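You operate a simulated robot arm through the tools that you are given. There is no shell and no other tool.

You run a simulated robot arm. Do the job below in one go: nothing can be reset, and whatever is moved stays where it is left.

## Task
Stir the red beans and the grass jelly with the purple ladle; rinse it after each.
Fine: stir till no syrup stands on top; leave the ladle in the water tub.

The check looks at the end state, three seconds after you hand in, the way a careful person would. Anything else that was tipped, shoved, dropped, spilled or broken makes it a failure.

## Robot
A 7-joint arm with a two-finger parallel gripper, fixed in place. Base frame: the origin is at the foot of the arm, x ahead of it, y to its left, z up; the work surface is at about z = 850. Lengths are in mm, angles in degrees, forces in N, time in s.
Its first joint turns from -166.0 to 166.0 degrees. Payload 4.4 kg.
The tool frame sits at the grasp point between the pads (the TCP): z along the fingers, y along the line on which they close. The tips reach 23 mm beyond it. Largest opening 94 mm; finger width 38, thickness 10; the body of the gripper, 54 by 96 mm, starts 39 mm behind the TCP.
Orientation is that of the tool frame in the base frame, as a unit quaternion [w, x, y, z]. With the fingers straight down and closing along the base's y, the tool's x points along the base's -x, its y along +y and its z along -z.

## Interface
- The arm moves only by the tool play_rows. Its arguments are lists of equal length, an entry for each row: "travel": the shift along the tool's x, y, z in mm, a list of three; "rot": the turn, a rotation vector about the tool's x, y, z in degrees, a list of three. In form: {"travel": [[tx, ty, tz], ...], "rot": [[ax, ay, az], ...]}. A call has 1 to 20 rows; each row is the pose to reach, as a shift and turn from the pose commanded when the call began, along the tool's axes at that moment. "claw" is the gripper command, from -1 (shut) to 1 (fully open), values between in proportion, set as the call begins (left out, the last holds). A row lasts 0.2 s, in which the tool goes at most 50 mm and 8.6 degrees; a call with a longer step from one row to the next is refused whole, and so is a gripper value outside its range. Where a pose cannot be reached the arm comes as near as it can. A force on the tool above 40 N (or 10 N above the force at the start of the call, whichever is more), or a blocked arm, ends the call early, and 0.2 s more pass. The fingers move at their own pace (about 72 mm/s each) and stop on an object; they squeeze with about 44 N. The grip force told is the motor's: it shows also when the fingers shut on nothing. Time passes only in rows, and 0.2 s behind the last, so rows that repeat a pose let the fingers close. It gives the time, the measured TCP pose, the force on the tool (base axes), the opening and the grip force at its end, in the units of the frame above (readings bear some noise), with the torque about the TCP (base axes, N m) and any sound that the robot's microphone picked up.
- Cameras (640 x 400 px; columns grow to the right, rows downward): "scene" is fixed at [221.6, 499.8, 1651.3]; the picture's right is [-0.21, -0.98, 0.00], its down [-0.76, 0.17, -0.62] and it looks along [0.61, -0.13, -0.78] (base axes); focal length 340 px, centre (320, 200). "wrist" rides on the gripper at [86, 16, -74] in the tool frame; the picture's right is [-0.18, 0.98, 0.00], its down [-0.58, -0.11, -0.81] and it looks along [-0.79, -0.15, 0.59] (tool axes); focal length 243 px, centre (320, 200).
- snapshot(camera): a new picture of that camera. It takes no simulated time.
- pixel_to_xyz(camera, pixels): for up to 12 pixels [column, row] of the newest picture of that camera ("zoom" is the newest enlarged one), the place [x, y, z] in the base frame of the surface seen there, good to about 2 mm. It takes no simulated time.
- inspect(camera, box): a new picture of the part [left, top, right, bottom] of that camera's present view, enlarged. It takes no simulated time.
- hand_in(): hands the job in; it is judged then, once.

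Leave the gripper open and the arm clear of the work at the hand-in unless told otherwise.

The tools are called after "Call:" by a JSON object that holds its "fn" and its "kwargs". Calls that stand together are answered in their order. play_rows: Moves the arm, as the interface text tells. Its arguments: {"type":"object","properties":{"travel":{"type":"array","items":{"type":"array","items":{"type":"number"}}},"rot":{"type":"array","items":{"type":"array","items":{"type":"number"}}},"claw":{"type":"number"}},"required":["travel","rot"]} The other tools are called the same way: snapshot (camera) takes a picture; pixel_to_xyz (camera, pixels) gives the place of the surface under pixels of a picture; inspect (camera, box) takes an enlarged picture of a part of a camera's view; hand_in () hands the job in.

At the start:

```text
time: 0.0
tcp_pos: [641.3, 162.9, 1265.0]
tool_rot: [0.0, 0.0, 1.0, 0.0]
force: [0.7, 1.3, 0.4]
ft_torque: [0.0, 0.0, 0.01]
finger_gap: 94.0
grip_force: 0.1
```

scene: 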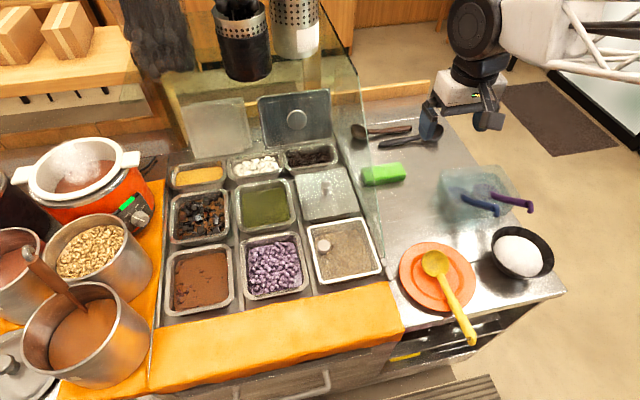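
wrist: 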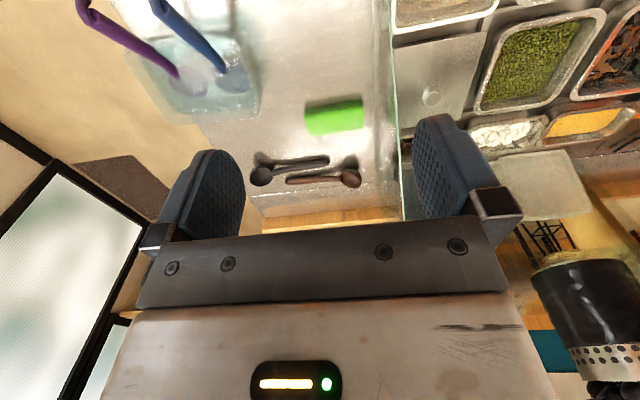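

I'll start by looking closely at the scene: the water tub with the purple ladle around (485,195), and the food wells around (240,220).

Call:
{"fn": "inspect", "kwargs": {"camera": "scene", "box": [150, 130, 390, 330]}}

Call:
{"fn": "inspect", "kwargs": {"camera": "scene", "box": [390, 130, 570, 290]}}

Call:
{"fn": "inspect", "kwargs": {"camera": "scene", "box": [0, 130, 180, 400]}}

Call:
{"fn": "snapshot", "kwargs": {"camera": "scene"}}

Call:
{"fn": "snapshot", "kwargs": {"camera": "wrist"}}

```text
2.00 times, centred on (270, 230) of scene
```

zoom: 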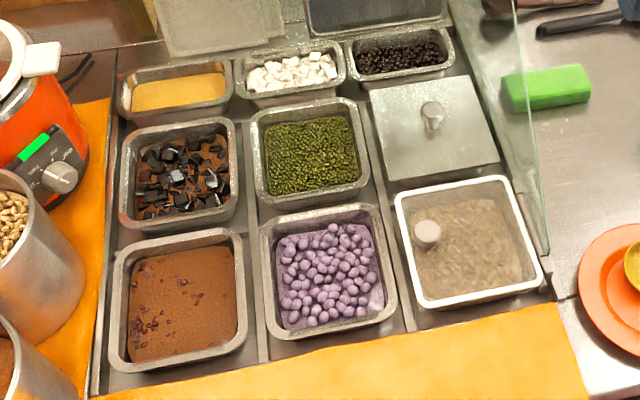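

```text
2.50 times, centred on (480, 210) of scene
```

zoom: 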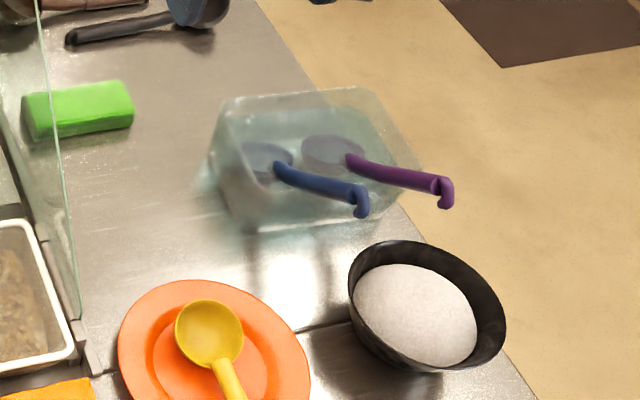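

```text
1.48 times, centred on (90, 265) of scene
```

zoom: 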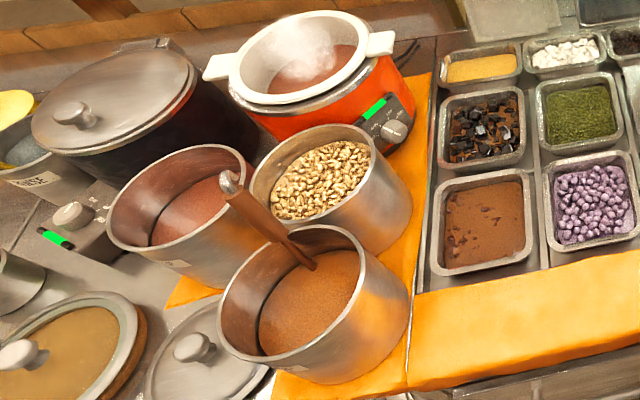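

```text
taken
```

scene: 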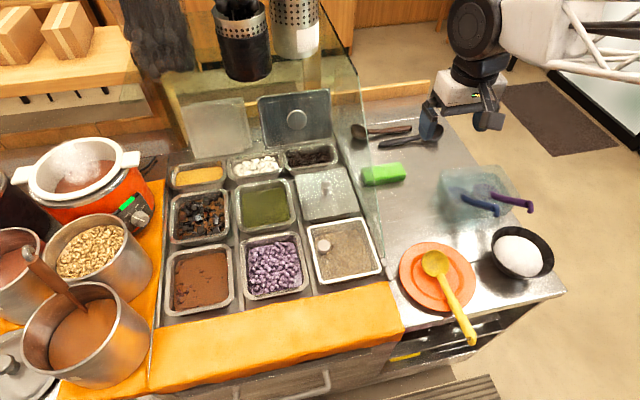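

```text
taken
```

wrist: 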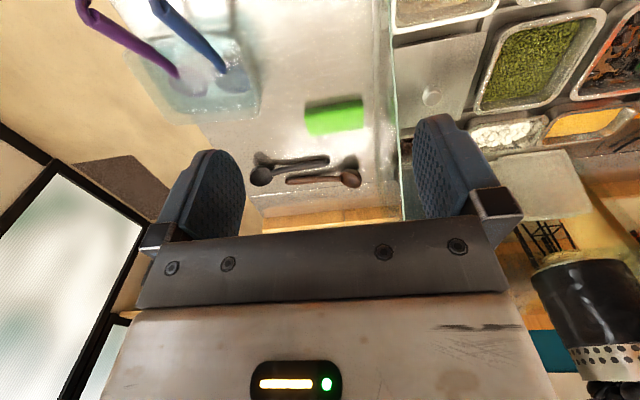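

I'll read positions of the tub, ladles, wells and glass panel in the scene picture.

Call:
{"fn": "pixel_to_xyz", "kwargs": {"camera": "scene", "pixels": [[490, 190], [505, 197], [520, 202], [529, 205], [531, 211], [470, 198], [485, 204], [497, 210], [450, 170], [512, 168], [453, 222], [520, 215]]}}

Call:
{"fn": "pixel_to_xyz", "kwargs": {"camera": "scene", "pixels": [[200, 216], [178, 197], [225, 192], [232, 238], [175, 242], [202, 278], [172, 255], [228, 248], [234, 300], [168, 313], [265, 203], [272, 265]]}}

Call:
{"fn": "pixel_to_xyz", "kwargs": {"camera": "scene", "pixels": [[383, 255], [375, 200], [365, 150], [355, 100], [345, 50], [330, 10], [300, 60], [240, 90], [180, 80], [200, 120], [345, 130], [250, 130]]}}

```text
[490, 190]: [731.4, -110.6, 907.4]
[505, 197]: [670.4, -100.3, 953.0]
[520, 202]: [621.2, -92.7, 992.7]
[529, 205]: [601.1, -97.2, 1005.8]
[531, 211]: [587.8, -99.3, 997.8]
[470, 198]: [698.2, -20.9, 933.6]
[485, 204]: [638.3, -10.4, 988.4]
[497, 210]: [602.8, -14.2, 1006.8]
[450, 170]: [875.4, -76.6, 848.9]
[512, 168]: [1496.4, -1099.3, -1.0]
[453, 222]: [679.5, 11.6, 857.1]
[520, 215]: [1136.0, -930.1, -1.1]
```

```text
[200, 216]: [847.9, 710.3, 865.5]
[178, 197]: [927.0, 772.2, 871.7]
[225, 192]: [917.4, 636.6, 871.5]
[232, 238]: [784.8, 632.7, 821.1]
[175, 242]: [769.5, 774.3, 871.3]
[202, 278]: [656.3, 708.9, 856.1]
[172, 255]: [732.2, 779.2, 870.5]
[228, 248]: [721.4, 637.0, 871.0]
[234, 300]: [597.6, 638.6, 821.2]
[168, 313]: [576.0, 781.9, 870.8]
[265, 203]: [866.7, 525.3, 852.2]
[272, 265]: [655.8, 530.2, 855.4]
```

```text
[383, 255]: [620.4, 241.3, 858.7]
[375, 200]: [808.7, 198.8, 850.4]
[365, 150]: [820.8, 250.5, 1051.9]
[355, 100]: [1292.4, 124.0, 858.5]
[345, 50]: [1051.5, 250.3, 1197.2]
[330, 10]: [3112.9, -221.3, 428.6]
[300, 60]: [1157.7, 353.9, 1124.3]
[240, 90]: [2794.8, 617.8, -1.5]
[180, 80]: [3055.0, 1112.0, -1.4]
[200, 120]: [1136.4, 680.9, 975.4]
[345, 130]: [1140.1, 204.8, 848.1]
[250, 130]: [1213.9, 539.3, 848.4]
```

There is a glass pane around columns 340–385 and more glass at the top. I'll zoom in on both so I can keep the arm clear of them.

Call:
{"fn": "inspect", "kwargs": {"camera": "scene", "box": [150, 0, 390, 150]}}

Call:
{"fn": "inspect", "kwargs": {"camera": "scene", "box": [300, 120, 420, 280]}}

Call:
{"fn": "inspect", "kwargs": {"camera": "scene", "box": [155, 180, 245, 320]}}

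Call:
{"fn": "inspect", "kwargs": {"camera": "wrist", "box": [320, 0, 640, 200]}}

Call:
{"fn": "inspect", "kwargs": {"camera": "wrist", "box": [60, 0, 300, 150]}}

```text
2.67 times, centred on (270, 75) of scene
```

zoom: 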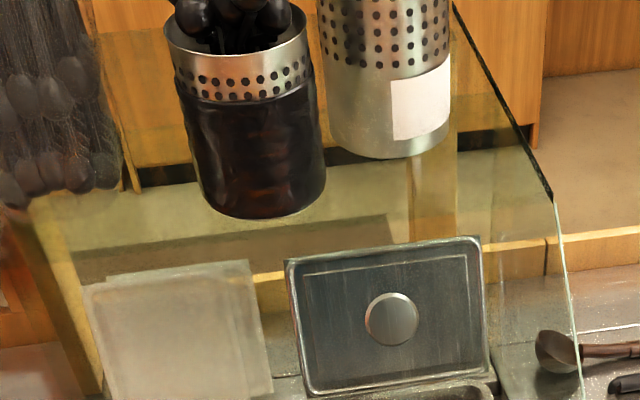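

```text
2.50 times, centred on (360, 200) of scene
```

zoom: 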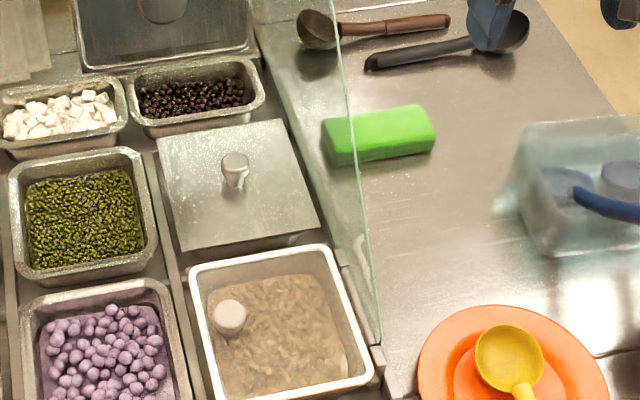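

```text
2.86 times, centred on (200, 250) of scene
```

zoom: 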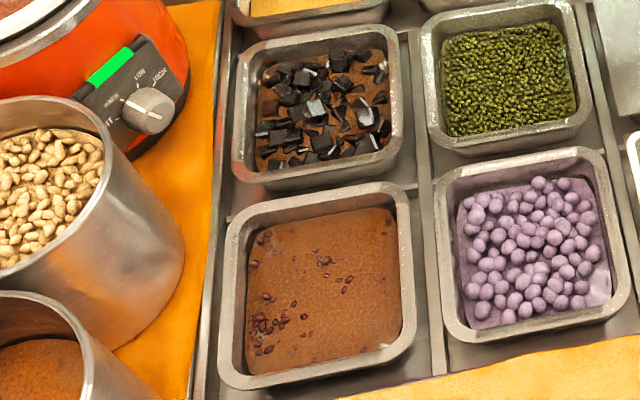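

```text
2.00 times, centred on (480, 100) of wrist
```

zoom: 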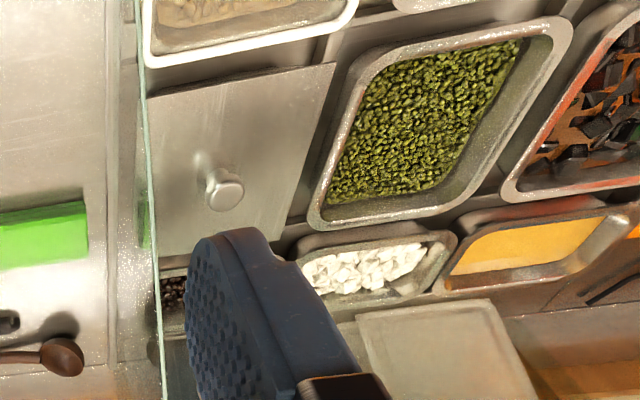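

```text
2.67 times, centred on (180, 75) of wrist
```

zoom: 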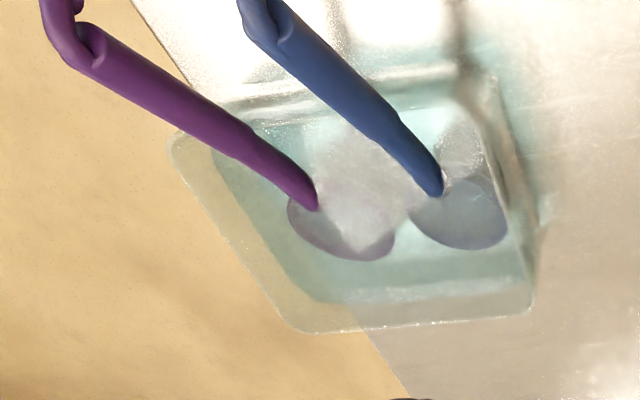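

Next I'll query ladle bowl, tub rim and shelf points from both pictures.

Call:
{"fn": "pixel_to_xyz", "kwargs": {"camera": "wrist", "pixels": [[178, 76], [190, 88], [205, 95], [172, 82], [160, 62], [140, 48], [120, 35], [100, 22], [85, 10], [88, 22], [225, 72], [235, 85]]}}

Call:
{"fn": "pixel_to_xyz", "kwargs": {"camera": "wrist", "pixels": [[126, 57], [150, 40], [240, 26], [260, 115], [175, 123], [150, 90], [247, 35], [200, 110], [215, 60], [195, 50], [170, 100], [245, 95]]}}

Call:
{"fn": "pixel_to_xyz", "kwargs": {"camera": "scene", "pixels": [[357, 75], [330, 20], [161, 75], [180, 140], [250, 75], [200, 90], [320, 75], [370, 175], [381, 235], [384, 258], [360, 125], [245, 78]]}}

Call:
{"fn": "pixel_to_xyz", "kwargs": {"camera": "scene", "pixels": [[480, 170], [520, 172], [478, 190], [455, 195], [480, 168], [446, 172], [505, 175], [545, 235], [518, 250], [435, 275], [470, 340], [30, 250]]}}

```text
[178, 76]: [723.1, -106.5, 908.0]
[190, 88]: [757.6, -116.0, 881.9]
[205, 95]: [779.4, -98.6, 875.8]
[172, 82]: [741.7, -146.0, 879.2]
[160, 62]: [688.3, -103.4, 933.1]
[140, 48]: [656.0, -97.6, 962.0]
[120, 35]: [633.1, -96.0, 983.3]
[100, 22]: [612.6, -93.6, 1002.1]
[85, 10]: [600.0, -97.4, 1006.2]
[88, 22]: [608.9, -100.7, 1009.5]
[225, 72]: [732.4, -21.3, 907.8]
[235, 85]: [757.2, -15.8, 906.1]
```

```text
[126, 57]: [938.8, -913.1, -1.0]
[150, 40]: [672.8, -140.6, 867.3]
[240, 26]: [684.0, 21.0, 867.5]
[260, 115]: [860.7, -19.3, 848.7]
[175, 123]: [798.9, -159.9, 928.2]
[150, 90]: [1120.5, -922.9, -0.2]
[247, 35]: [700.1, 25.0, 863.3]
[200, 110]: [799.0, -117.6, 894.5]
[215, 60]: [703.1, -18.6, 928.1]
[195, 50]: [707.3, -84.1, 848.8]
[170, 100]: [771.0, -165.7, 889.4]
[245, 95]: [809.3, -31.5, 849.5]
```

```text
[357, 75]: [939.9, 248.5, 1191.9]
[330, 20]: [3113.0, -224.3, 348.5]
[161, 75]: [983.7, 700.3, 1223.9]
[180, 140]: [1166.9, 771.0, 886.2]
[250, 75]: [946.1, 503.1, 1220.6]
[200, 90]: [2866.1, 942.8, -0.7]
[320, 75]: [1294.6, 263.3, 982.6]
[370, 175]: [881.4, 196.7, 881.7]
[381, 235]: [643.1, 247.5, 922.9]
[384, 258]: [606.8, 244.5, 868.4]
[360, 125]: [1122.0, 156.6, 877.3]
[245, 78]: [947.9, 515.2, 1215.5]
```

```text
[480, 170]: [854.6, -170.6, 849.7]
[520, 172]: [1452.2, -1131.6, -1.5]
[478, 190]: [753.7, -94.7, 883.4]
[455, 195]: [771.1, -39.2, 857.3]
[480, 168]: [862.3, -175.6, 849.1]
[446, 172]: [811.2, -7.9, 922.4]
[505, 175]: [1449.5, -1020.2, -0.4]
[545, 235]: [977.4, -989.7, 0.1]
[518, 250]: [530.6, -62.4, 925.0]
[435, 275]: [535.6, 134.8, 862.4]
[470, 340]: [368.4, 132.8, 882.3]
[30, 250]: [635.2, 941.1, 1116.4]
```

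Here is what I read:
- The purple handle's axis runs from about (609,-100,998) down to (719,-113,904).
- The bowl is near (765,-115,875).
- The tub rim is at z≈925.
- The glass side pane is at y≈250, and the shelf is at x≥940, z≈1190.

Next I'll move above the upper end of the purple handle with the gripper partly open (about 60 mm) and yawed -7° to match the handle.

Call:
{"fn": "play_rows", "kwargs": {"travel": [[1, -33, 20], [2, -66, 40], [3, -99, 60], [4, -132, 80], [6, -165, 100], [7, -198, 120], [8, -231, 140], [9.3, -265.3, 160], [9.3, -265.3, 160]], "rot": [[0, 0, 1], [0, 0, 2], [0, 0, 3], [0, 0, 4], [0, 0, 5], [0, 0, 6], [0, 0, 6.5], [0, 0, 7], [0, 0, 7]], "claw": 0.28}}

```text
time: 2.0
tcp_pos: [632.2, -102.6, 1105.4]
tool_rot: [0.0, 0.061, 0.998, 0.0]
force: [-0.3, 0.5, -0.5]
ft_torque: [0.01, -0.01, -0.04]
finger_gap: 60.6
grip_force: 0.1
```

The tool is above the handle at z=1105. I'll check both views before descending.

Call:
{"fn": "snapshot", "kwargs": {"camera": "wrist"}}

Call:
{"fn": "inspect", "kwargs": {"camera": "scene", "box": [400, 60, 580, 260]}}

```text
taken
```

wrist: 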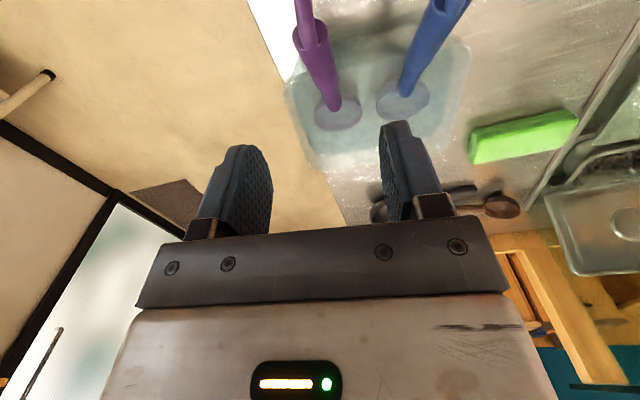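

```text
2.00 times, centred on (490, 160) of scene
```

zoom: 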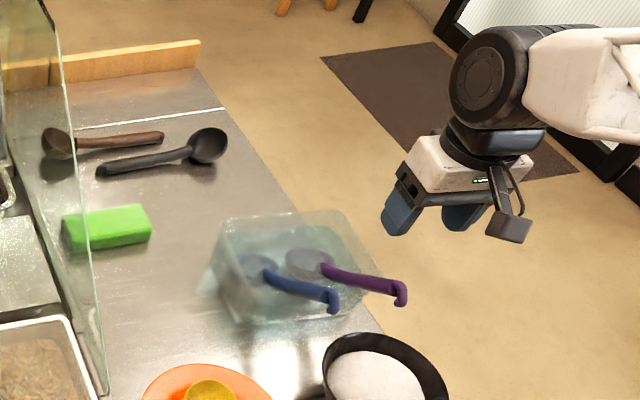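

The fingers straddle the purple handle's line. I'll refine the handle's position from this closer wrist view.

Call:
{"fn": "pixel_to_xyz", "kwargs": {"camera": "wrist", "pixels": [[312, 40], [320, 65], [330, 90], [336, 100], [305, 20], [300, 35], [322, 33], [340, 120], [318, 112], [360, 110], [338, 128], [338, 104]]}}

Call:
{"fn": "inspect", "kwargs": {"camera": "wrist", "box": [260, 0, 500, 150]}}

```text
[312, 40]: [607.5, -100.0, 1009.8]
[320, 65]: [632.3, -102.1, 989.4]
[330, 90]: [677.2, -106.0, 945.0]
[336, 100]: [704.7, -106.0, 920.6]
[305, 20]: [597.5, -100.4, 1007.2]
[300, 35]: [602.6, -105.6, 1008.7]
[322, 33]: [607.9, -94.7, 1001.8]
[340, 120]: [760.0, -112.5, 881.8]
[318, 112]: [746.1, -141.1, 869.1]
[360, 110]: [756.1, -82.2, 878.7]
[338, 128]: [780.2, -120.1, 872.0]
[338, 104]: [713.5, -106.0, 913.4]
```

```text
2.67 times, centred on (380, 75) of wrist
```

zoom: 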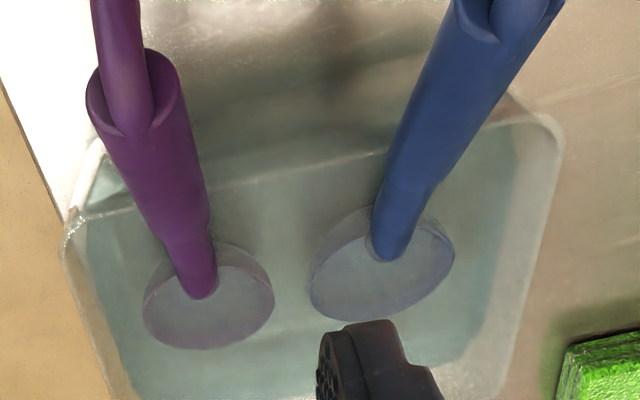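

The handle centre at x=632 is about (632,-102,979). I'll descend 127 mm straight down, then close on the handle.

Call:
{"fn": "play_rows", "kwargs": {"travel": [[0, 0, 40], [0, 0, 75], [0, 0, 105], [0, 0, 120], [0, 0, 127], [0, 0, 127]], "rot": [[0, 0, 0], [0, 0, 0], [0, 0, 0], [0, 0, 0], [0, 0, 0], [0, 0, 0]]}}

Call:
{"fn": "snapshot", "kwargs": {"camera": "wrist"}}

Call:
{"fn": "inspect", "kwargs": {"camera": "scene", "box": [430, 120, 560, 260]}}

```text
time: 3.4
tcp_pos: [631.5, -102.4, 977.9]
tool_rot: [-0.001, 0.061, 0.998, 0.0]
force: [-0.2, 0.0, 0.0]
ft_torque: [-0.01, 0.05, 0.0]
finger_gap: 60.2
grip_force: 0.2
```

```text
taken
```

wrist: 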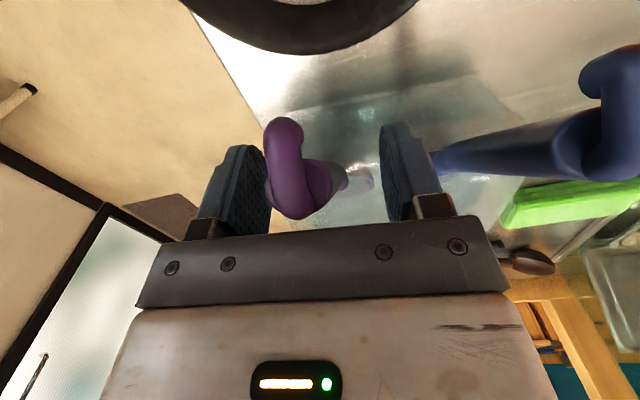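

```text
2.86 times, centred on (495, 190) of scene
```

zoom: 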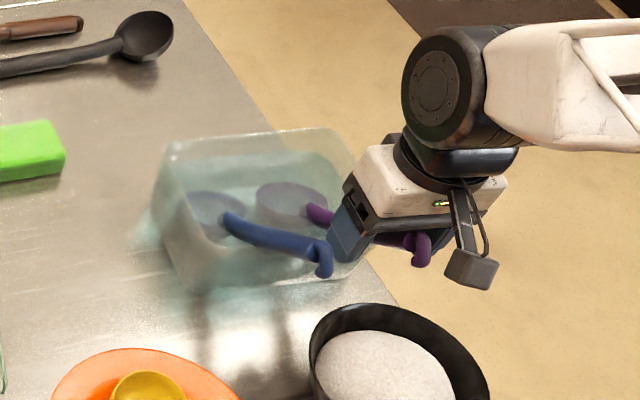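

The handle is between the pads, so I'll close the gripper.

Call:
{"fn": "play_rows", "kwargs": {"travel": [[0, 0, 0], [0, 0, 0], [0, 0, 0], [0, 0, 0]], "rot": [[0, 0, 0], [0, 0, 0], [0, 0, 0], [0, 0, 0]], "claw": -1}}

Call:
{"fn": "snapshot", "kwargs": {"camera": "wrist"}}

Call:
{"fn": "inspect", "kwargs": {"camera": "scene", "box": [430, 120, 560, 260]}}

```text
time: 4.4
tcp_pos: [632.2, -102.1, 978.2]
tool_rot: [0.0, 0.062, 0.998, 0.0]
force: [-0.1, -0.2, -0.7]
ft_torque: [-0.04, 0.01, -0.01]
finger_gap: 23.2
grip_force: 44.1
```

```text
taken
```

wrist: 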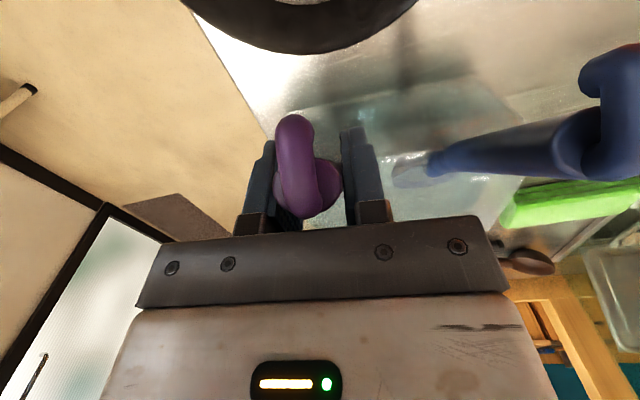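

```text
2.86 times, centred on (495, 190) of scene
```

zoom: 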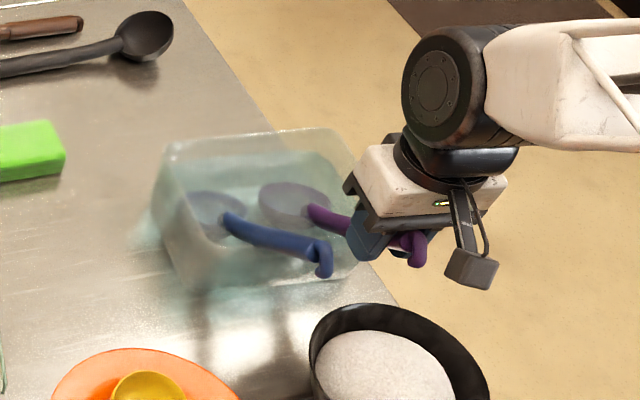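

I have the handle with a 23 mm gap and 44 N grip. I'll lift straight up slowly so the bowl stays over the tub and drains.

Call:
{"fn": "play_rows", "kwargs": {"travel": [[0, 0, -10], [0, 0, -20], [0, 0, -35], [0, 0, -50], [0, 0, -65], [0, 0, -80], [0, 0, -90], [0, 0, -90]], "rot": [[0, 0, 0], [0, 0, 0], [0, 0, 0], [0, 0, 0], [0, 0, 0], [0, 0, 0], [0, 0, 0], [0, 0, 0]]}}

Call:
{"fn": "snapshot", "kwargs": {"camera": "wrist"}}

Call:
{"fn": "inspect", "kwargs": {"camera": "scene", "box": [410, 80, 560, 240]}}

```text
time: 6.2
tcp_pos: [631.5, -102.7, 1067.7]
tool_rot: [0.0, 0.061, 0.998, -0.001]
force: [-0.1, 0.1, -1.0]
ft_torque: [0.01, 0.11, -0.02]
finger_gap: 23.0
grip_force: 44.3
```

```text
taken
```

wrist: 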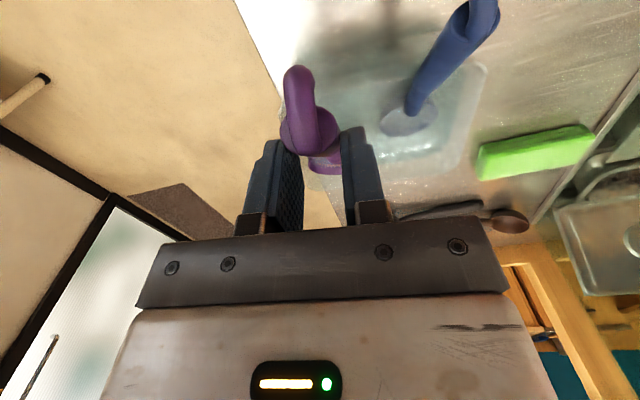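

```text
2.50 times, centred on (485, 160) of scene
```

zoom: 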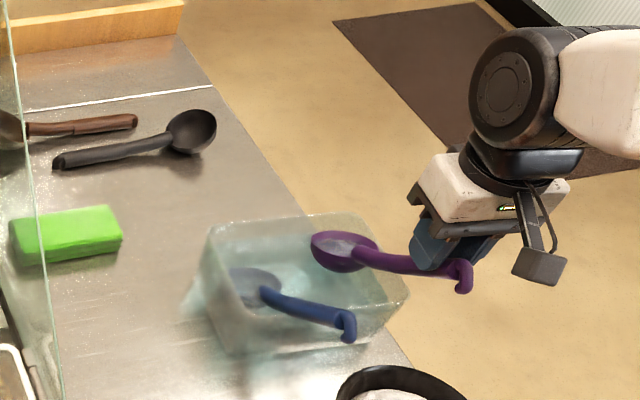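

The ladle is up. I'll measure where its bowl is now relative to the gripper.

Call:
{"fn": "pixel_to_xyz", "kwargs": {"camera": "zoom", "pixels": [[345, 250], [315, 245], [375, 240], [340, 268], [350, 235], [385, 258], [410, 263], [465, 268], [465, 290], [430, 266], [325, 262], [360, 262]]}}

Call:
{"fn": "inspect", "kwargs": {"camera": "scene", "box": [480, 140, 560, 190]}}

Call:
{"fn": "inspect", "kwargs": {"camera": "wrist", "box": [220, 40, 400, 240]}}

```text
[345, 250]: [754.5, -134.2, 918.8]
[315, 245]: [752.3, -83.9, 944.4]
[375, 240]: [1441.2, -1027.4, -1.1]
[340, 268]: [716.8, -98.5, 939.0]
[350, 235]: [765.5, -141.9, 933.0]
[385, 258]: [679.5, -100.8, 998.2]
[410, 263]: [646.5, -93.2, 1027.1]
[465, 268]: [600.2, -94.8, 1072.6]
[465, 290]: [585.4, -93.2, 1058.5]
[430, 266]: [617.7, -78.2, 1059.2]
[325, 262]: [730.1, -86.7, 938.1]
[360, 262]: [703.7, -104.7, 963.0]
```

```text
8.00 times, centred on (520, 165) of scene
```

zoom: 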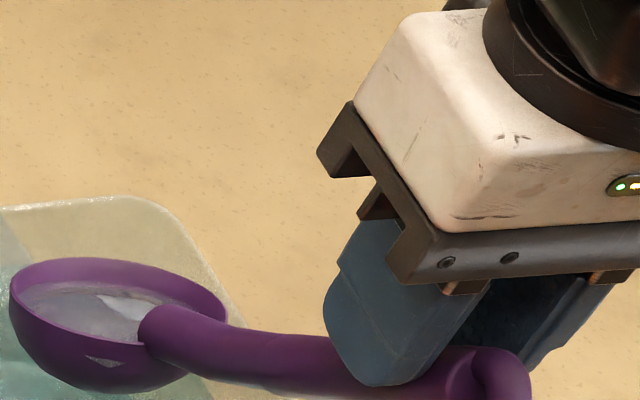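

```text
2.00 times, centred on (310, 140) of wrist
```

zoom: 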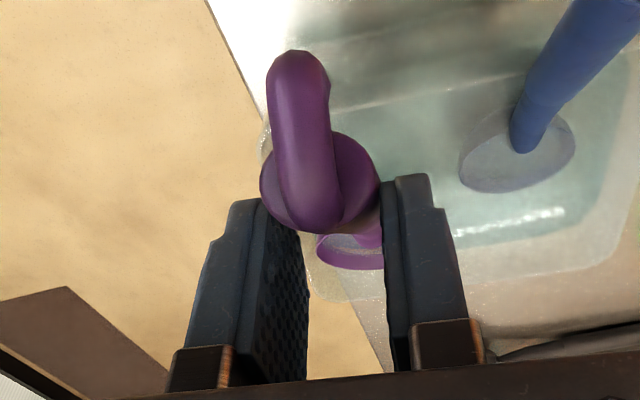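

The hook tip now sits about 10 mm below TCP height. Before the lift it was about 20 mm above, so the handle slid roughly 30 mm toward the fingertips. I'll hold still briefly over the tub to see whether it is still slipping.

Call:
{"fn": "play_rows", "kwargs": {"travel": [[0, 0, 0], [0, 0, 0]], "rot": [[0, 0, 0], [0, 0, 0]]}}

Call:
{"fn": "inspect", "kwargs": {"camera": "scene", "box": [480, 140, 560, 190]}}

Call:
{"fn": "snapshot", "kwargs": {"camera": "wrist"}}

```text
time: 6.8
tcp_pos: [631.8, -104.1, 1068.5]
tool_rot: [0.0, 0.061, 0.998, 0.0]
force: [-0.4, -0.1, -1.0]
ft_torque: [0.0, 0.06, 0.02]
finger_gap: 23.1
grip_force: 44.0
```

```text
8.00 times, centred on (520, 165) of scene
```

zoom: 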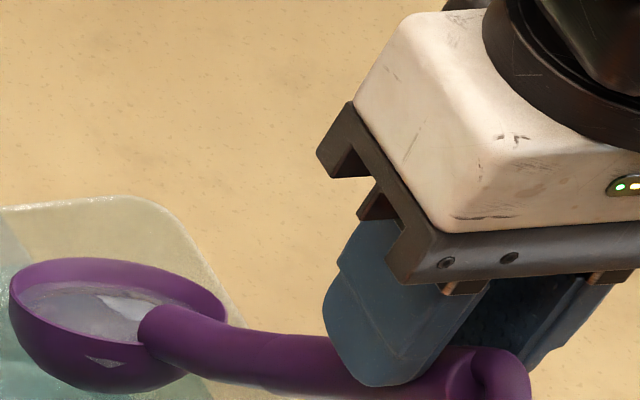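

```text
taken
```

wrist: 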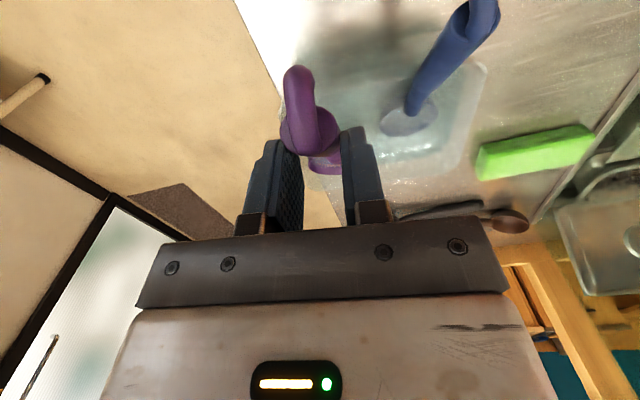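

The picture is unchanged, so it is not slipping now. I'll measure the handle against the fingertip more exactly in this zoom.

Call:
{"fn": "inspect", "kwargs": {"camera": "scene", "box": [480, 140, 560, 190]}}

Call:
{"fn": "pixel_to_xyz", "kwargs": {"camera": "zoom", "pixels": [[250, 350], [300, 365], [200, 335], [410, 380], [375, 380], [350, 330], [455, 370], [510, 385], [15, 295], [215, 310], [110, 263], [70, 350]]}}

Call:
{"fn": "pixel_to_xyz", "kwargs": {"camera": "wrist", "pixels": [[300, 80], [303, 130], [325, 130], [285, 130], [320, 160], [312, 165], [330, 172], [265, 145], [355, 130], [298, 110], [330, 145], [322, 168]]}}

```text
8.00 times, centred on (520, 165) of scene
```

zoom: 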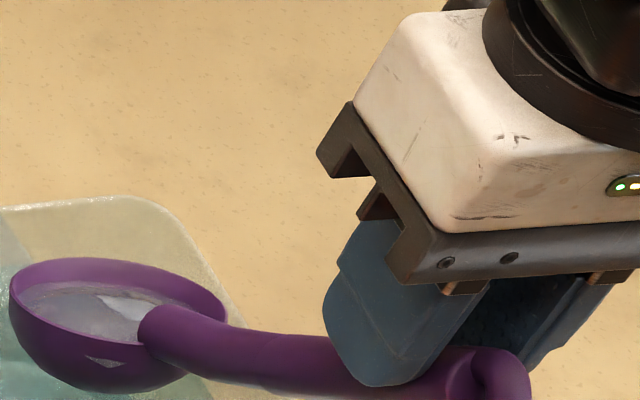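

```text
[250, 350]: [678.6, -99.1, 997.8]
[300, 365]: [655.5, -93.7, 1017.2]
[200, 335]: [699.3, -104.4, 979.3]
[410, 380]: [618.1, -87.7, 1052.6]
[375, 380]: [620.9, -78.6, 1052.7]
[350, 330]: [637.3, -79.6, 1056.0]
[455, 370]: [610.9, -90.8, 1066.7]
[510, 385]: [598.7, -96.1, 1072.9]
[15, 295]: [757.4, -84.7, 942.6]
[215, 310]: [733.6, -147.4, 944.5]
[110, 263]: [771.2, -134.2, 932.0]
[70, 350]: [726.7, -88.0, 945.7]
```

```text
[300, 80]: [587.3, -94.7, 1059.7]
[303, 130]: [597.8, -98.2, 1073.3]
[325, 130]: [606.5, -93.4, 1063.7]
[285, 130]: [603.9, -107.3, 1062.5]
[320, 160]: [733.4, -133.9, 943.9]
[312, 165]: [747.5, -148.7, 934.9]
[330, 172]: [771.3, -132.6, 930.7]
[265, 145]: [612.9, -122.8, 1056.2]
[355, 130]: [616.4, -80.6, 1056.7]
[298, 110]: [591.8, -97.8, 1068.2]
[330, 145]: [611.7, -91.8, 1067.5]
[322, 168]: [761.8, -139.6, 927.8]
```

The handle is pinched only at the lower corner of the pads, which isn't secure enough for stirring. I'll lower the ladle back into the tub about 57 mm, watching the force, and then regrip deeper.

Call:
{"fn": "play_rows", "kwargs": {"travel": [[0, 0, 12], [0, 0, 24], [0, 0, 36], [0, 0, 46], [0, 0, 52], [0, 0, 56], [0, 0, 56]], "rot": [[0, 0, 0], [0, 0, 0], [0, 0, 0], [0, 0, 0], [0, 0, 0], [0, 0, 0], [0, 0, 0]]}}

Call:
{"fn": "inspect", "kwargs": {"camera": "scene", "box": [430, 120, 560, 220]}}

Call:
{"fn": "inspect", "kwargs": {"camera": "wrist", "box": [220, 20, 420, 240]}}

```text
time: 8.4
tcp_pos: [632.6, -101.1, 1011.6]
tool_rot: [0.0, 0.061, 0.998, 0.0]
force: [-0.7, 0.2, -1.0]
ft_torque: [-0.01, 0.05, -0.01]
finger_gap: 23.1
grip_force: 44.2
```

```text
4.00 times, centred on (495, 170) of scene
```

zoom: 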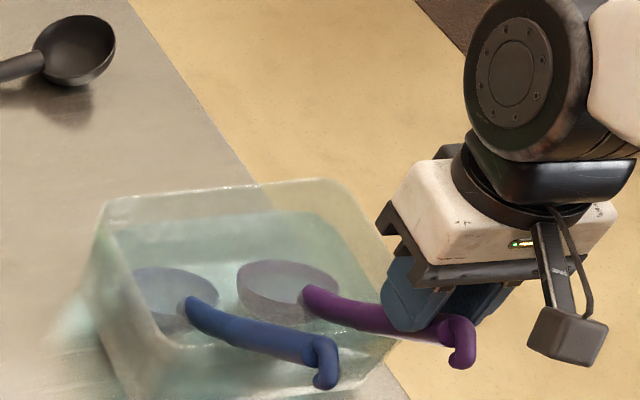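

```text
1.82 times, centred on (320, 130) of wrist
```

zoom: 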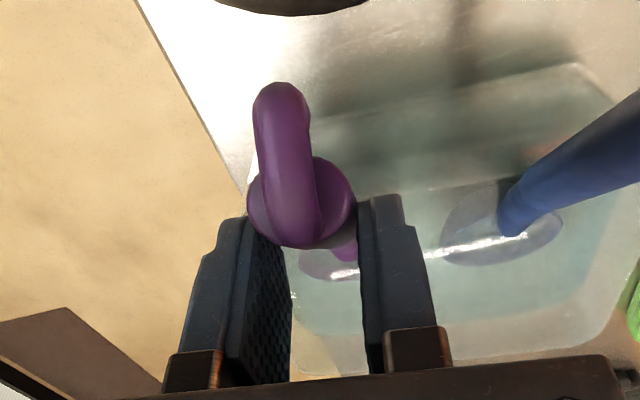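

The ladle hangs in the tub about 4 mm above its original rest. I'll lower it 4 mm and open to about 60 mm.

Call:
{"fn": "play_rows", "kwargs": {"travel": [[0, 0, 2], [0, 0, 4], [0, 0, 4]], "rot": [[0, 0, 0], [0, 0, 0], [0, 0, 0]]}}

Call:
{"fn": "play_rows", "kwargs": {"travel": [[0, 0, 0], [0, 0, 0], [0, 0, 0], [0, 0, 0]], "rot": [[0, 0, 0], [0, 0, 0], [0, 0, 0], [0, 0, 0]], "claw": 0.28}}

Call:
{"fn": "inspect", "kwargs": {"camera": "scene", "box": [430, 120, 560, 220]}}

Call:
{"fn": "inspect", "kwargs": {"camera": "wrist", "box": [220, 0, 440, 200]}}

```text
time: 9.2
tcp_pos: [632.4, -102.6, 1009.8]
tool_rot: [0.001, 0.061, 0.998, 0.0]
force: [-2.0, -0.1, 14.9]
ft_torque: [-0.15, -0.97, 0.0]
finger_gap: 23.2
grip_force: 44.4
```

```text
time: 10.2
tcp_pos: [633.1, -102.2, 1009.1]
tool_rot: [0.0, 0.062, 0.998, 0.0]
force: [0.1, 0.1, 1.1]
ft_torque: [-0.02, 0.0, -0.04]
finger_gap: 60.4
grip_force: 0.0
```

```text
4.00 times, centred on (495, 170) of scene
```

zoom: 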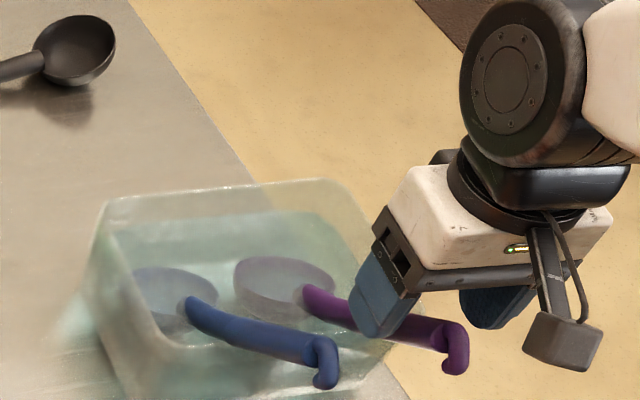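

```text
2.00 times, centred on (330, 100) of wrist
```

zoom: 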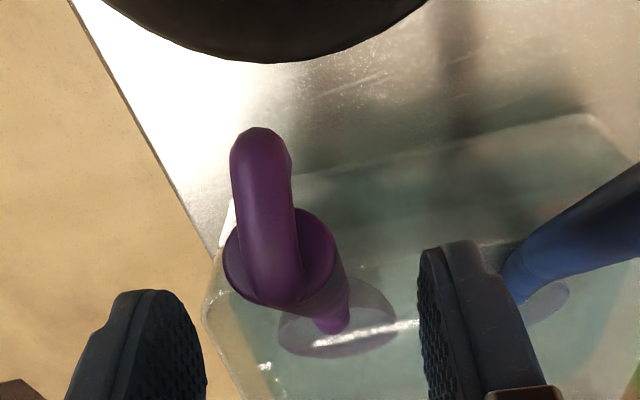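

Released. I'll re-measure the ladle's handle in its new rest pose.

Call:
{"fn": "pixel_to_xyz", "kwargs": {"camera": "zoom", "pixels": [[265, 145], [265, 200], [240, 250], [260, 270], [310, 250], [330, 240], [330, 320], [310, 290], [270, 290], [340, 280], [300, 345], [385, 330]]}}

Call:
{"fn": "snapshot", "kwargs": {"camera": "scene"}}

Call:
{"fn": "pixel_to_xyz", "kwargs": {"camera": "scene", "pixels": [[512, 196], [507, 193], [535, 203], [540, 205], [545, 202], [545, 211], [531, 204], [528, 205], [495, 188], [505, 185], [490, 193], [500, 190]]}}

```text
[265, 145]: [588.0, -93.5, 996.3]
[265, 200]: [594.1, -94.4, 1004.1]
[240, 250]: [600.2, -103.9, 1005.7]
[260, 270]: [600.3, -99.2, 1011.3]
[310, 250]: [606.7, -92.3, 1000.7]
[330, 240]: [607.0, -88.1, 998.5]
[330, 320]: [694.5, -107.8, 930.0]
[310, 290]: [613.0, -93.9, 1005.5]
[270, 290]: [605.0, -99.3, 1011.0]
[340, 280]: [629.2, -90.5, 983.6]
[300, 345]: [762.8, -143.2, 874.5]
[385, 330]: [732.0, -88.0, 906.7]
```

```text
taken
```

scene: 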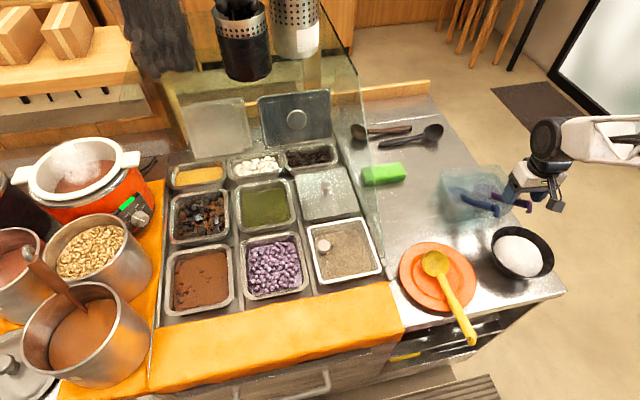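

```text
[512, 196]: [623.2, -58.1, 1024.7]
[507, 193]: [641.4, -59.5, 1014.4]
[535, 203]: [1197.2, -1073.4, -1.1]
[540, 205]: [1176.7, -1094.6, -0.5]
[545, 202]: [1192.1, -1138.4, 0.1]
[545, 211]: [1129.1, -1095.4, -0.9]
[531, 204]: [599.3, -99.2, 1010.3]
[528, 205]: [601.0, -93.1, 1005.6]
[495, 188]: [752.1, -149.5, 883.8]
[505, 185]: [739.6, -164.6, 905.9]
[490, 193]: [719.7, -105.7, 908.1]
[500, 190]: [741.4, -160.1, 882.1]
```

The ladle is back at essentially its original rest. I'll regrip farther down the straight part of the handle, clear of the wider cuff, at about (645,-102.5,965). First I'll shift 12 mm outward, then descend.

Call:
{"fn": "play_rows", "kwargs": {"travel": [[-12, 0, 0], [-12, 0, 15], [-12, 0, 30], [-12, 0, 42], [-12, 0, 44], [-12, 0, 44]], "rot": [[0, 0, 0], [0, 0, 0], [0, 0, 0], [0, 0, 0], [0, 0, 0], [0, 0, 0]]}}

Call:
{"fn": "inspect", "kwargs": {"camera": "scene", "box": [430, 120, 560, 220]}}

Call:
{"fn": "inspect", "kwargs": {"camera": "wrist", "box": [200, 50, 440, 250]}}

```text
time: 11.6
tcp_pos: [644.8, -103.7, 963.5]
tool_rot: [0.0, 0.06, 0.998, 0.0]
force: [0.8, -1.3, -0.8]
ft_torque: [-0.02, 0.03, 0.01]
finger_gap: 60.1
grip_force: 0.1
```

```text
4.00 times, centred on (495, 170) of scene
```

zoom: 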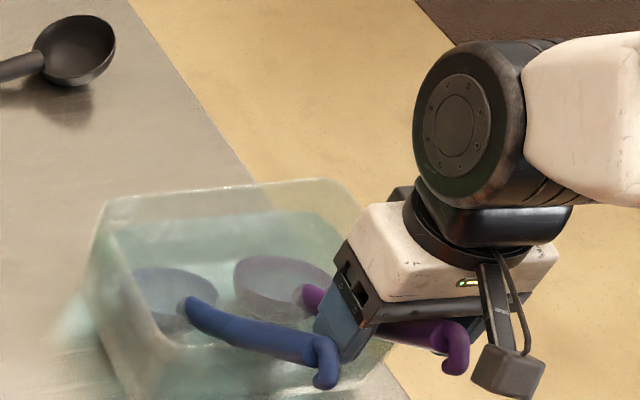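

```text
2.00 times, centred on (320, 150) of wrist
```

zoom: 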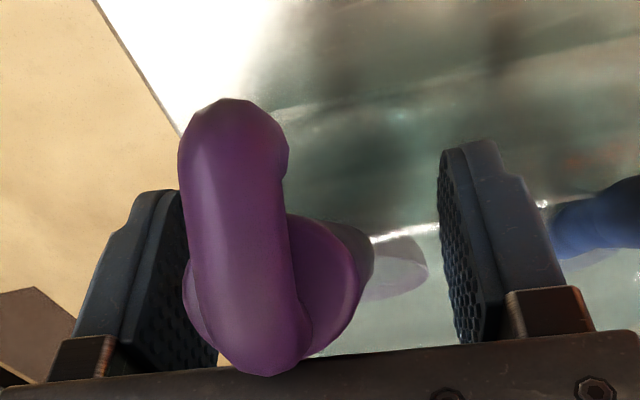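

The pads now straddle the straight handle section, so I'll close.

Call:
{"fn": "play_rows", "kwargs": {"travel": [[0, 0, 0], [0, 0, 0], [0, 0, 0], [0, 0, 0], [0, 0, 0]], "rot": [[0, 0, 0], [0, 0, 0], [0, 0, 0], [0, 0, 0], [0, 0, 0]], "claw": -1}}

Call:
{"fn": "inspect", "kwargs": {"camera": "scene", "box": [430, 120, 560, 220]}}

Call:
{"fn": "inspect", "kwargs": {"camera": "wrist", "box": [200, 50, 440, 250]}}

```text
time: 12.8
tcp_pos: [644.7, -104.1, 965.0]
tool_rot: [0.0, 0.061, 0.998, 0.0]
force: [0.0, 0.6, 0.0]
ft_torque: [-0.03, 0.05, -0.03]
finger_gap: 23.6
grip_force: 44.0
```

```text
4.00 times, centred on (495, 170) of scene
```

zoom: 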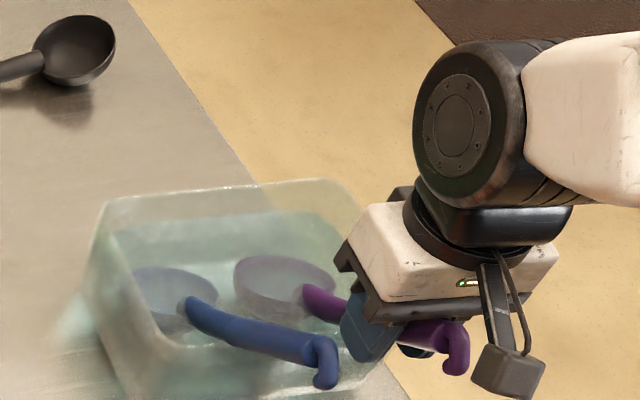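

```text
2.00 times, centred on (320, 150) of wrist
```

zoom: 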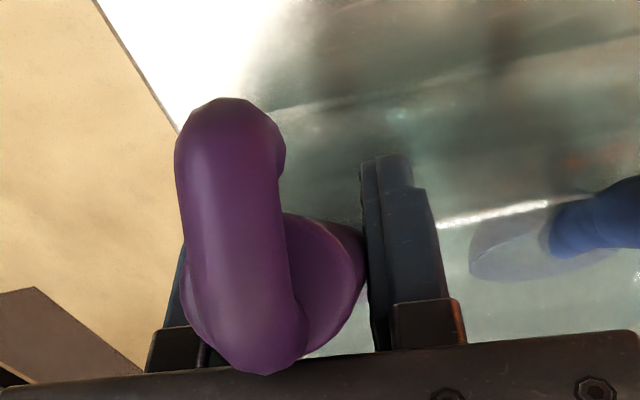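

I'll do a small test lift of 10 mm, slowly, and check for slip.

Call:
{"fn": "play_rows", "kwargs": {"travel": [[0, 0, -2], [0, 0, -4], [0, 0, -7], [0, 0, -10], [0, 0, -10]], "rot": [[0, 0, 0], [0, 0, 0], [0, 0, 0], [0, 0, 0], [0, 0, 0]]}}

Call:
{"fn": "inspect", "kwargs": {"camera": "scene", "box": [430, 120, 560, 220]}}

Call:
{"fn": "inspect", "kwargs": {"camera": "wrist", "box": [200, 50, 440, 250]}}

```text
time: 14.0
tcp_pos: [643.8, -103.1, 974.3]
tool_rot: [0.0, 0.061, 0.998, 0.0]
force: [0.1, -0.4, -1.2]
ft_torque: [0.01, 0.06, 0.03]
finger_gap: 23.5
grip_force: 43.9
```

```text
4.00 times, centred on (495, 170) of scene
```

zoom: 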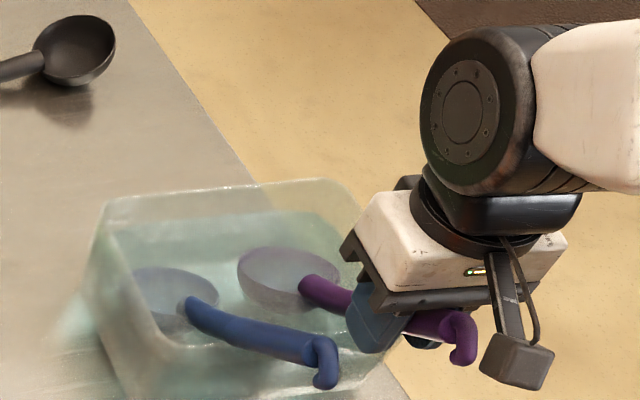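

```text
2.00 times, centred on (320, 150) of wrist
```

zoom: 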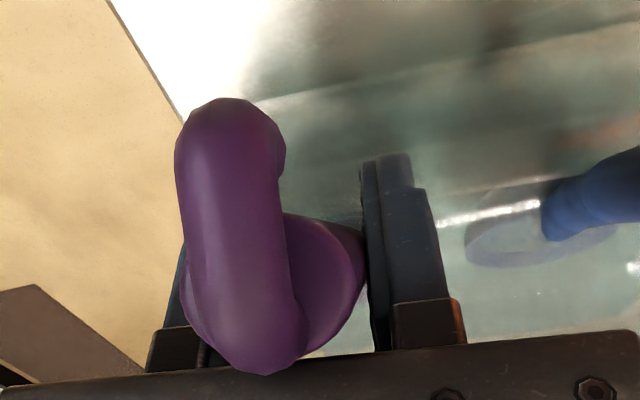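

No slip this time, since the wrist view of the handle is unchanged. I'll lift another 90 mm slowly and check.

Call:
{"fn": "play_rows", "kwargs": {"travel": [[0, 0, -6], [0, 0, -14], [0, 0, -24], [0, 0, -36], [0, 0, -48], [0, 0, -60], [0, 0, -72], [0, 0, -82], [0, 0, -90], [0, 0, -90]], "rot": [[0, 0, 0], [0, 0, 0], [0, 0, 0], [0, 0, 0], [0, 0, 0], [0, 0, 0], [0, 0, 0], [0, 0, 0], [0, 0, 0], [0, 0, 0]]}}

Call:
{"fn": "inspect", "kwargs": {"camera": "scene", "box": [430, 90, 560, 220]}}

Call:
{"fn": "inspect", "kwargs": {"camera": "wrist", "box": [200, 50, 440, 250]}}

```text
time: 16.2
tcp_pos: [644.3, -104.2, 1064.0]
tool_rot: [0.0, 0.062, 0.998, 0.0]
force: [0.2, 0.4, -1.3]
ft_torque: [0.02, 0.09, 0.02]
finger_gap: 23.2
grip_force: 43.7
```

```text
3.08 times, centred on (495, 155) of scene
```

zoom: 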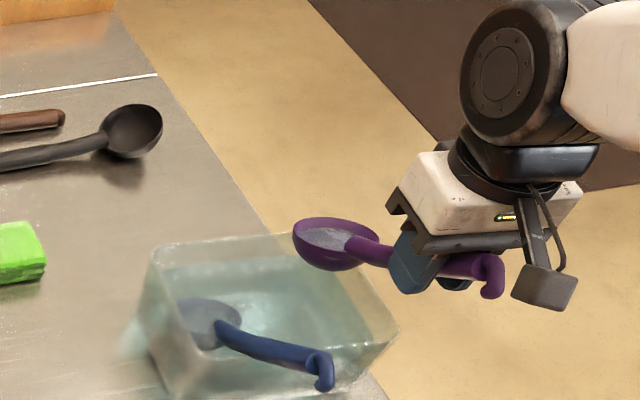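

```text
2.00 times, centred on (320, 150) of wrist
```

zoom: 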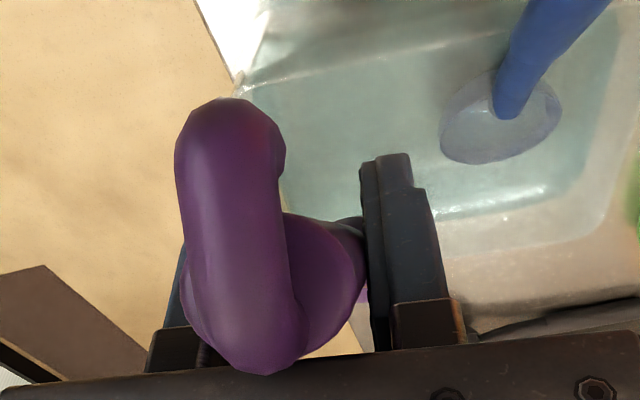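

The grip is solid with no slip. I'll zoom in on the bowl to see if it holds water, and measure its position.

Call:
{"fn": "inspect", "kwargs": {"camera": "scene", "box": [480, 120, 560, 170]}}

Call:
{"fn": "pixel_to_xyz", "kwargs": {"camera": "zoom", "pixels": [[100, 330], [80, 320], [140, 320], [60, 345], [180, 345], [90, 300], [75, 365], [210, 330], [270, 345], [530, 360], [520, 400], [60, 320]]}}

```text
8.00 times, centred on (520, 145) of scene
```

zoom: 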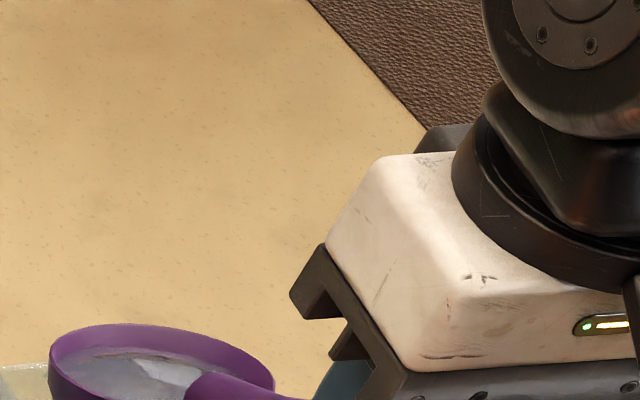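

```text
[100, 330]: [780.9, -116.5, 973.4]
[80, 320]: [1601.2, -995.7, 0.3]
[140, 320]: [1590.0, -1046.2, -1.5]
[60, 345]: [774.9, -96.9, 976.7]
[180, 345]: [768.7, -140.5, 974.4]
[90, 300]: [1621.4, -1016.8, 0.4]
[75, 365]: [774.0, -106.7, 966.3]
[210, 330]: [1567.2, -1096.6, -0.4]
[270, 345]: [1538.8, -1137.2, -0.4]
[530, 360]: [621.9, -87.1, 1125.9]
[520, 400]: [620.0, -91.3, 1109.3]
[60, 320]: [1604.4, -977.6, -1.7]
```

Call:
{"fn": "inspect", "kwargs": {"camera": "scene", "box": [470, 150, 550, 200]}}

Call:
{"fn": "pixel_to_xyz", "kwargs": {"camera": "zoom", "pixels": [[155, 150], [180, 100], [280, 90], [350, 135], [320, 200], [240, 205], [140, 180], [200, 130], [260, 120], [135, 130], [350, 160], [230, 240]]}}

```text
8.00 times, centred on (510, 175) of scene
```

zoom: 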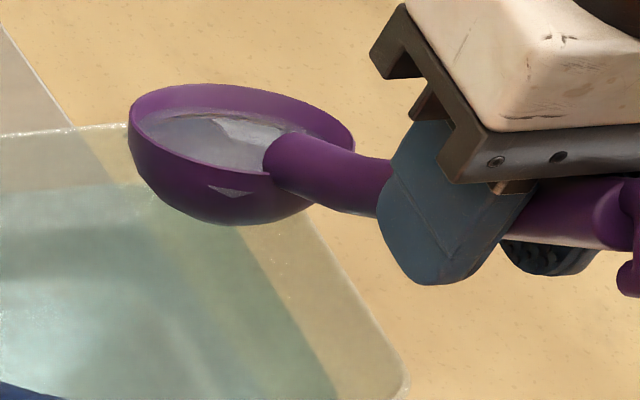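

```text
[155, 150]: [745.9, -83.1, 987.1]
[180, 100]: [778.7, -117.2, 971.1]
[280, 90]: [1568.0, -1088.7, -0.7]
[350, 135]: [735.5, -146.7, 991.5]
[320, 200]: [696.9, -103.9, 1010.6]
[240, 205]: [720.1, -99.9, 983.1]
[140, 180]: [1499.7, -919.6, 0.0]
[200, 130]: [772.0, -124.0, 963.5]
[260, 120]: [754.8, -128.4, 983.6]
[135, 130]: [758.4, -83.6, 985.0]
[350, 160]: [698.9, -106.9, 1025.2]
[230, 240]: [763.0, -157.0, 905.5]
```

The bowl seems to hold a little tub water. Before going to the beans I'll empty it back into the tub. A roll of about 76° about the tool's x swings the bowl toward the tub's middle, well above the blue ladle, then returns.

Call:
{"fn": "play_rows", "kwargs": {"travel": [[0, 0, -3], [0, 0, -6], [0, 0, -10], [0, 0, -10], [0, 0, -10], [0, 0, -10], [0, 0, -10], [0, 0, -10], [0, 0, -10], [0, 0, -10], [0, 0, -10]], "rot": [[-8.4, 0, 0], [-16.8, 0, 0], [-25.2, 0, 0], [-33.6, 0, 0], [-42, 0, 0], [-50.4, 0, 0], [-58.8, 0, 0], [-67.2, 0, 0], [-75, 0, 0], [-75, 0, 0], [-75, 0, 0]]}}

Call:
{"fn": "inspect", "kwargs": {"camera": "scene", "box": [420, 90, 570, 220]}}

```text
time: 18.6
tcp_pos: [644.0, -103.8, 1073.5]
tool_rot: [0.037, 0.048, 0.792, 0.608]
force: [0.2, 0.1, -0.2]
ft_torque: [-0.05, 0.06, -0.02]
finger_gap: 23.5
grip_force: 44.2
```

```text
3.08 times, centred on (495, 155) of scene
```

zoom: 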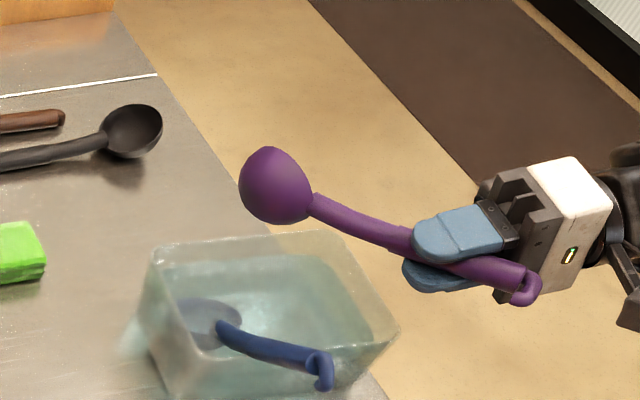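

The bowl is tipped over the tub. I'll roll it back level.

Call:
{"fn": "play_rows", "kwargs": {"travel": [[0, 0, 0], [0, 0, 0], [0, 0, 0], [0, 0, 0], [0, 0, 0], [0, 0, 0], [0, 0, 0], [0, 0, 0], [0, 0, 0], [0, 0, 0]], "rot": [[8.4, 0, 0], [16.8, 0, 0], [25.2, 0, 0], [33.6, 0, 0], [42, 0, 0], [50.4, 0, 0], [58.8, 0, 0], [67.2, 0, 0], [75, 0, 0], [75, 0, 0]]}}

Call:
{"fn": "inspect", "kwargs": {"camera": "scene", "box": [470, 140, 550, 190]}}

Call:
{"fn": "inspect", "kwargs": {"camera": "wrist", "box": [200, 50, 440, 250]}}

```text
time: 20.8
tcp_pos: [644.8, -104.4, 1073.6]
tool_rot: [0.0, 0.06, 0.998, -0.001]
force: [-0.1, 0.7, -0.2]
ft_torque: [-0.01, 0.02, -0.01]
finger_gap: 23.3
grip_force: 43.6
```

```text
8.00 times, centred on (510, 165) of scene
```

zoom: 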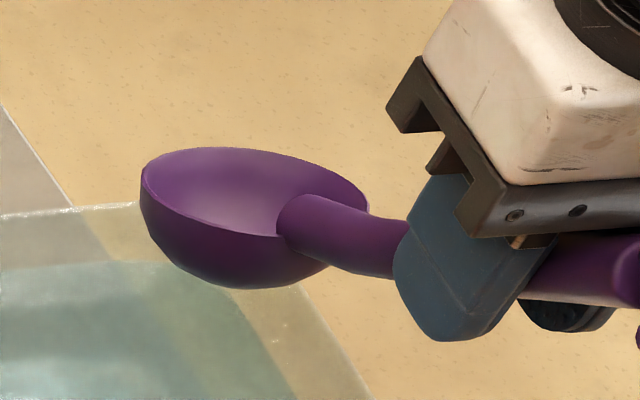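

```text
2.00 times, centred on (320, 150) of wrist
```

zoom: 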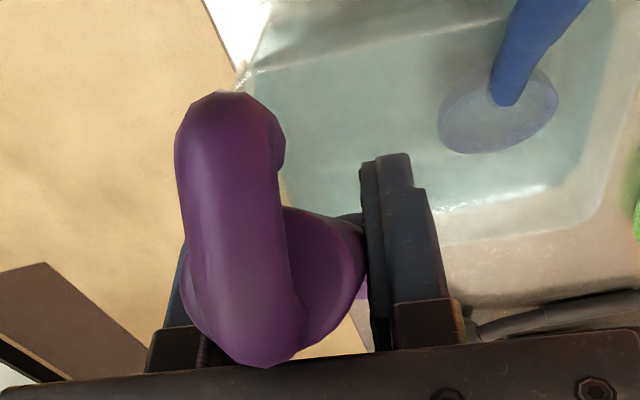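

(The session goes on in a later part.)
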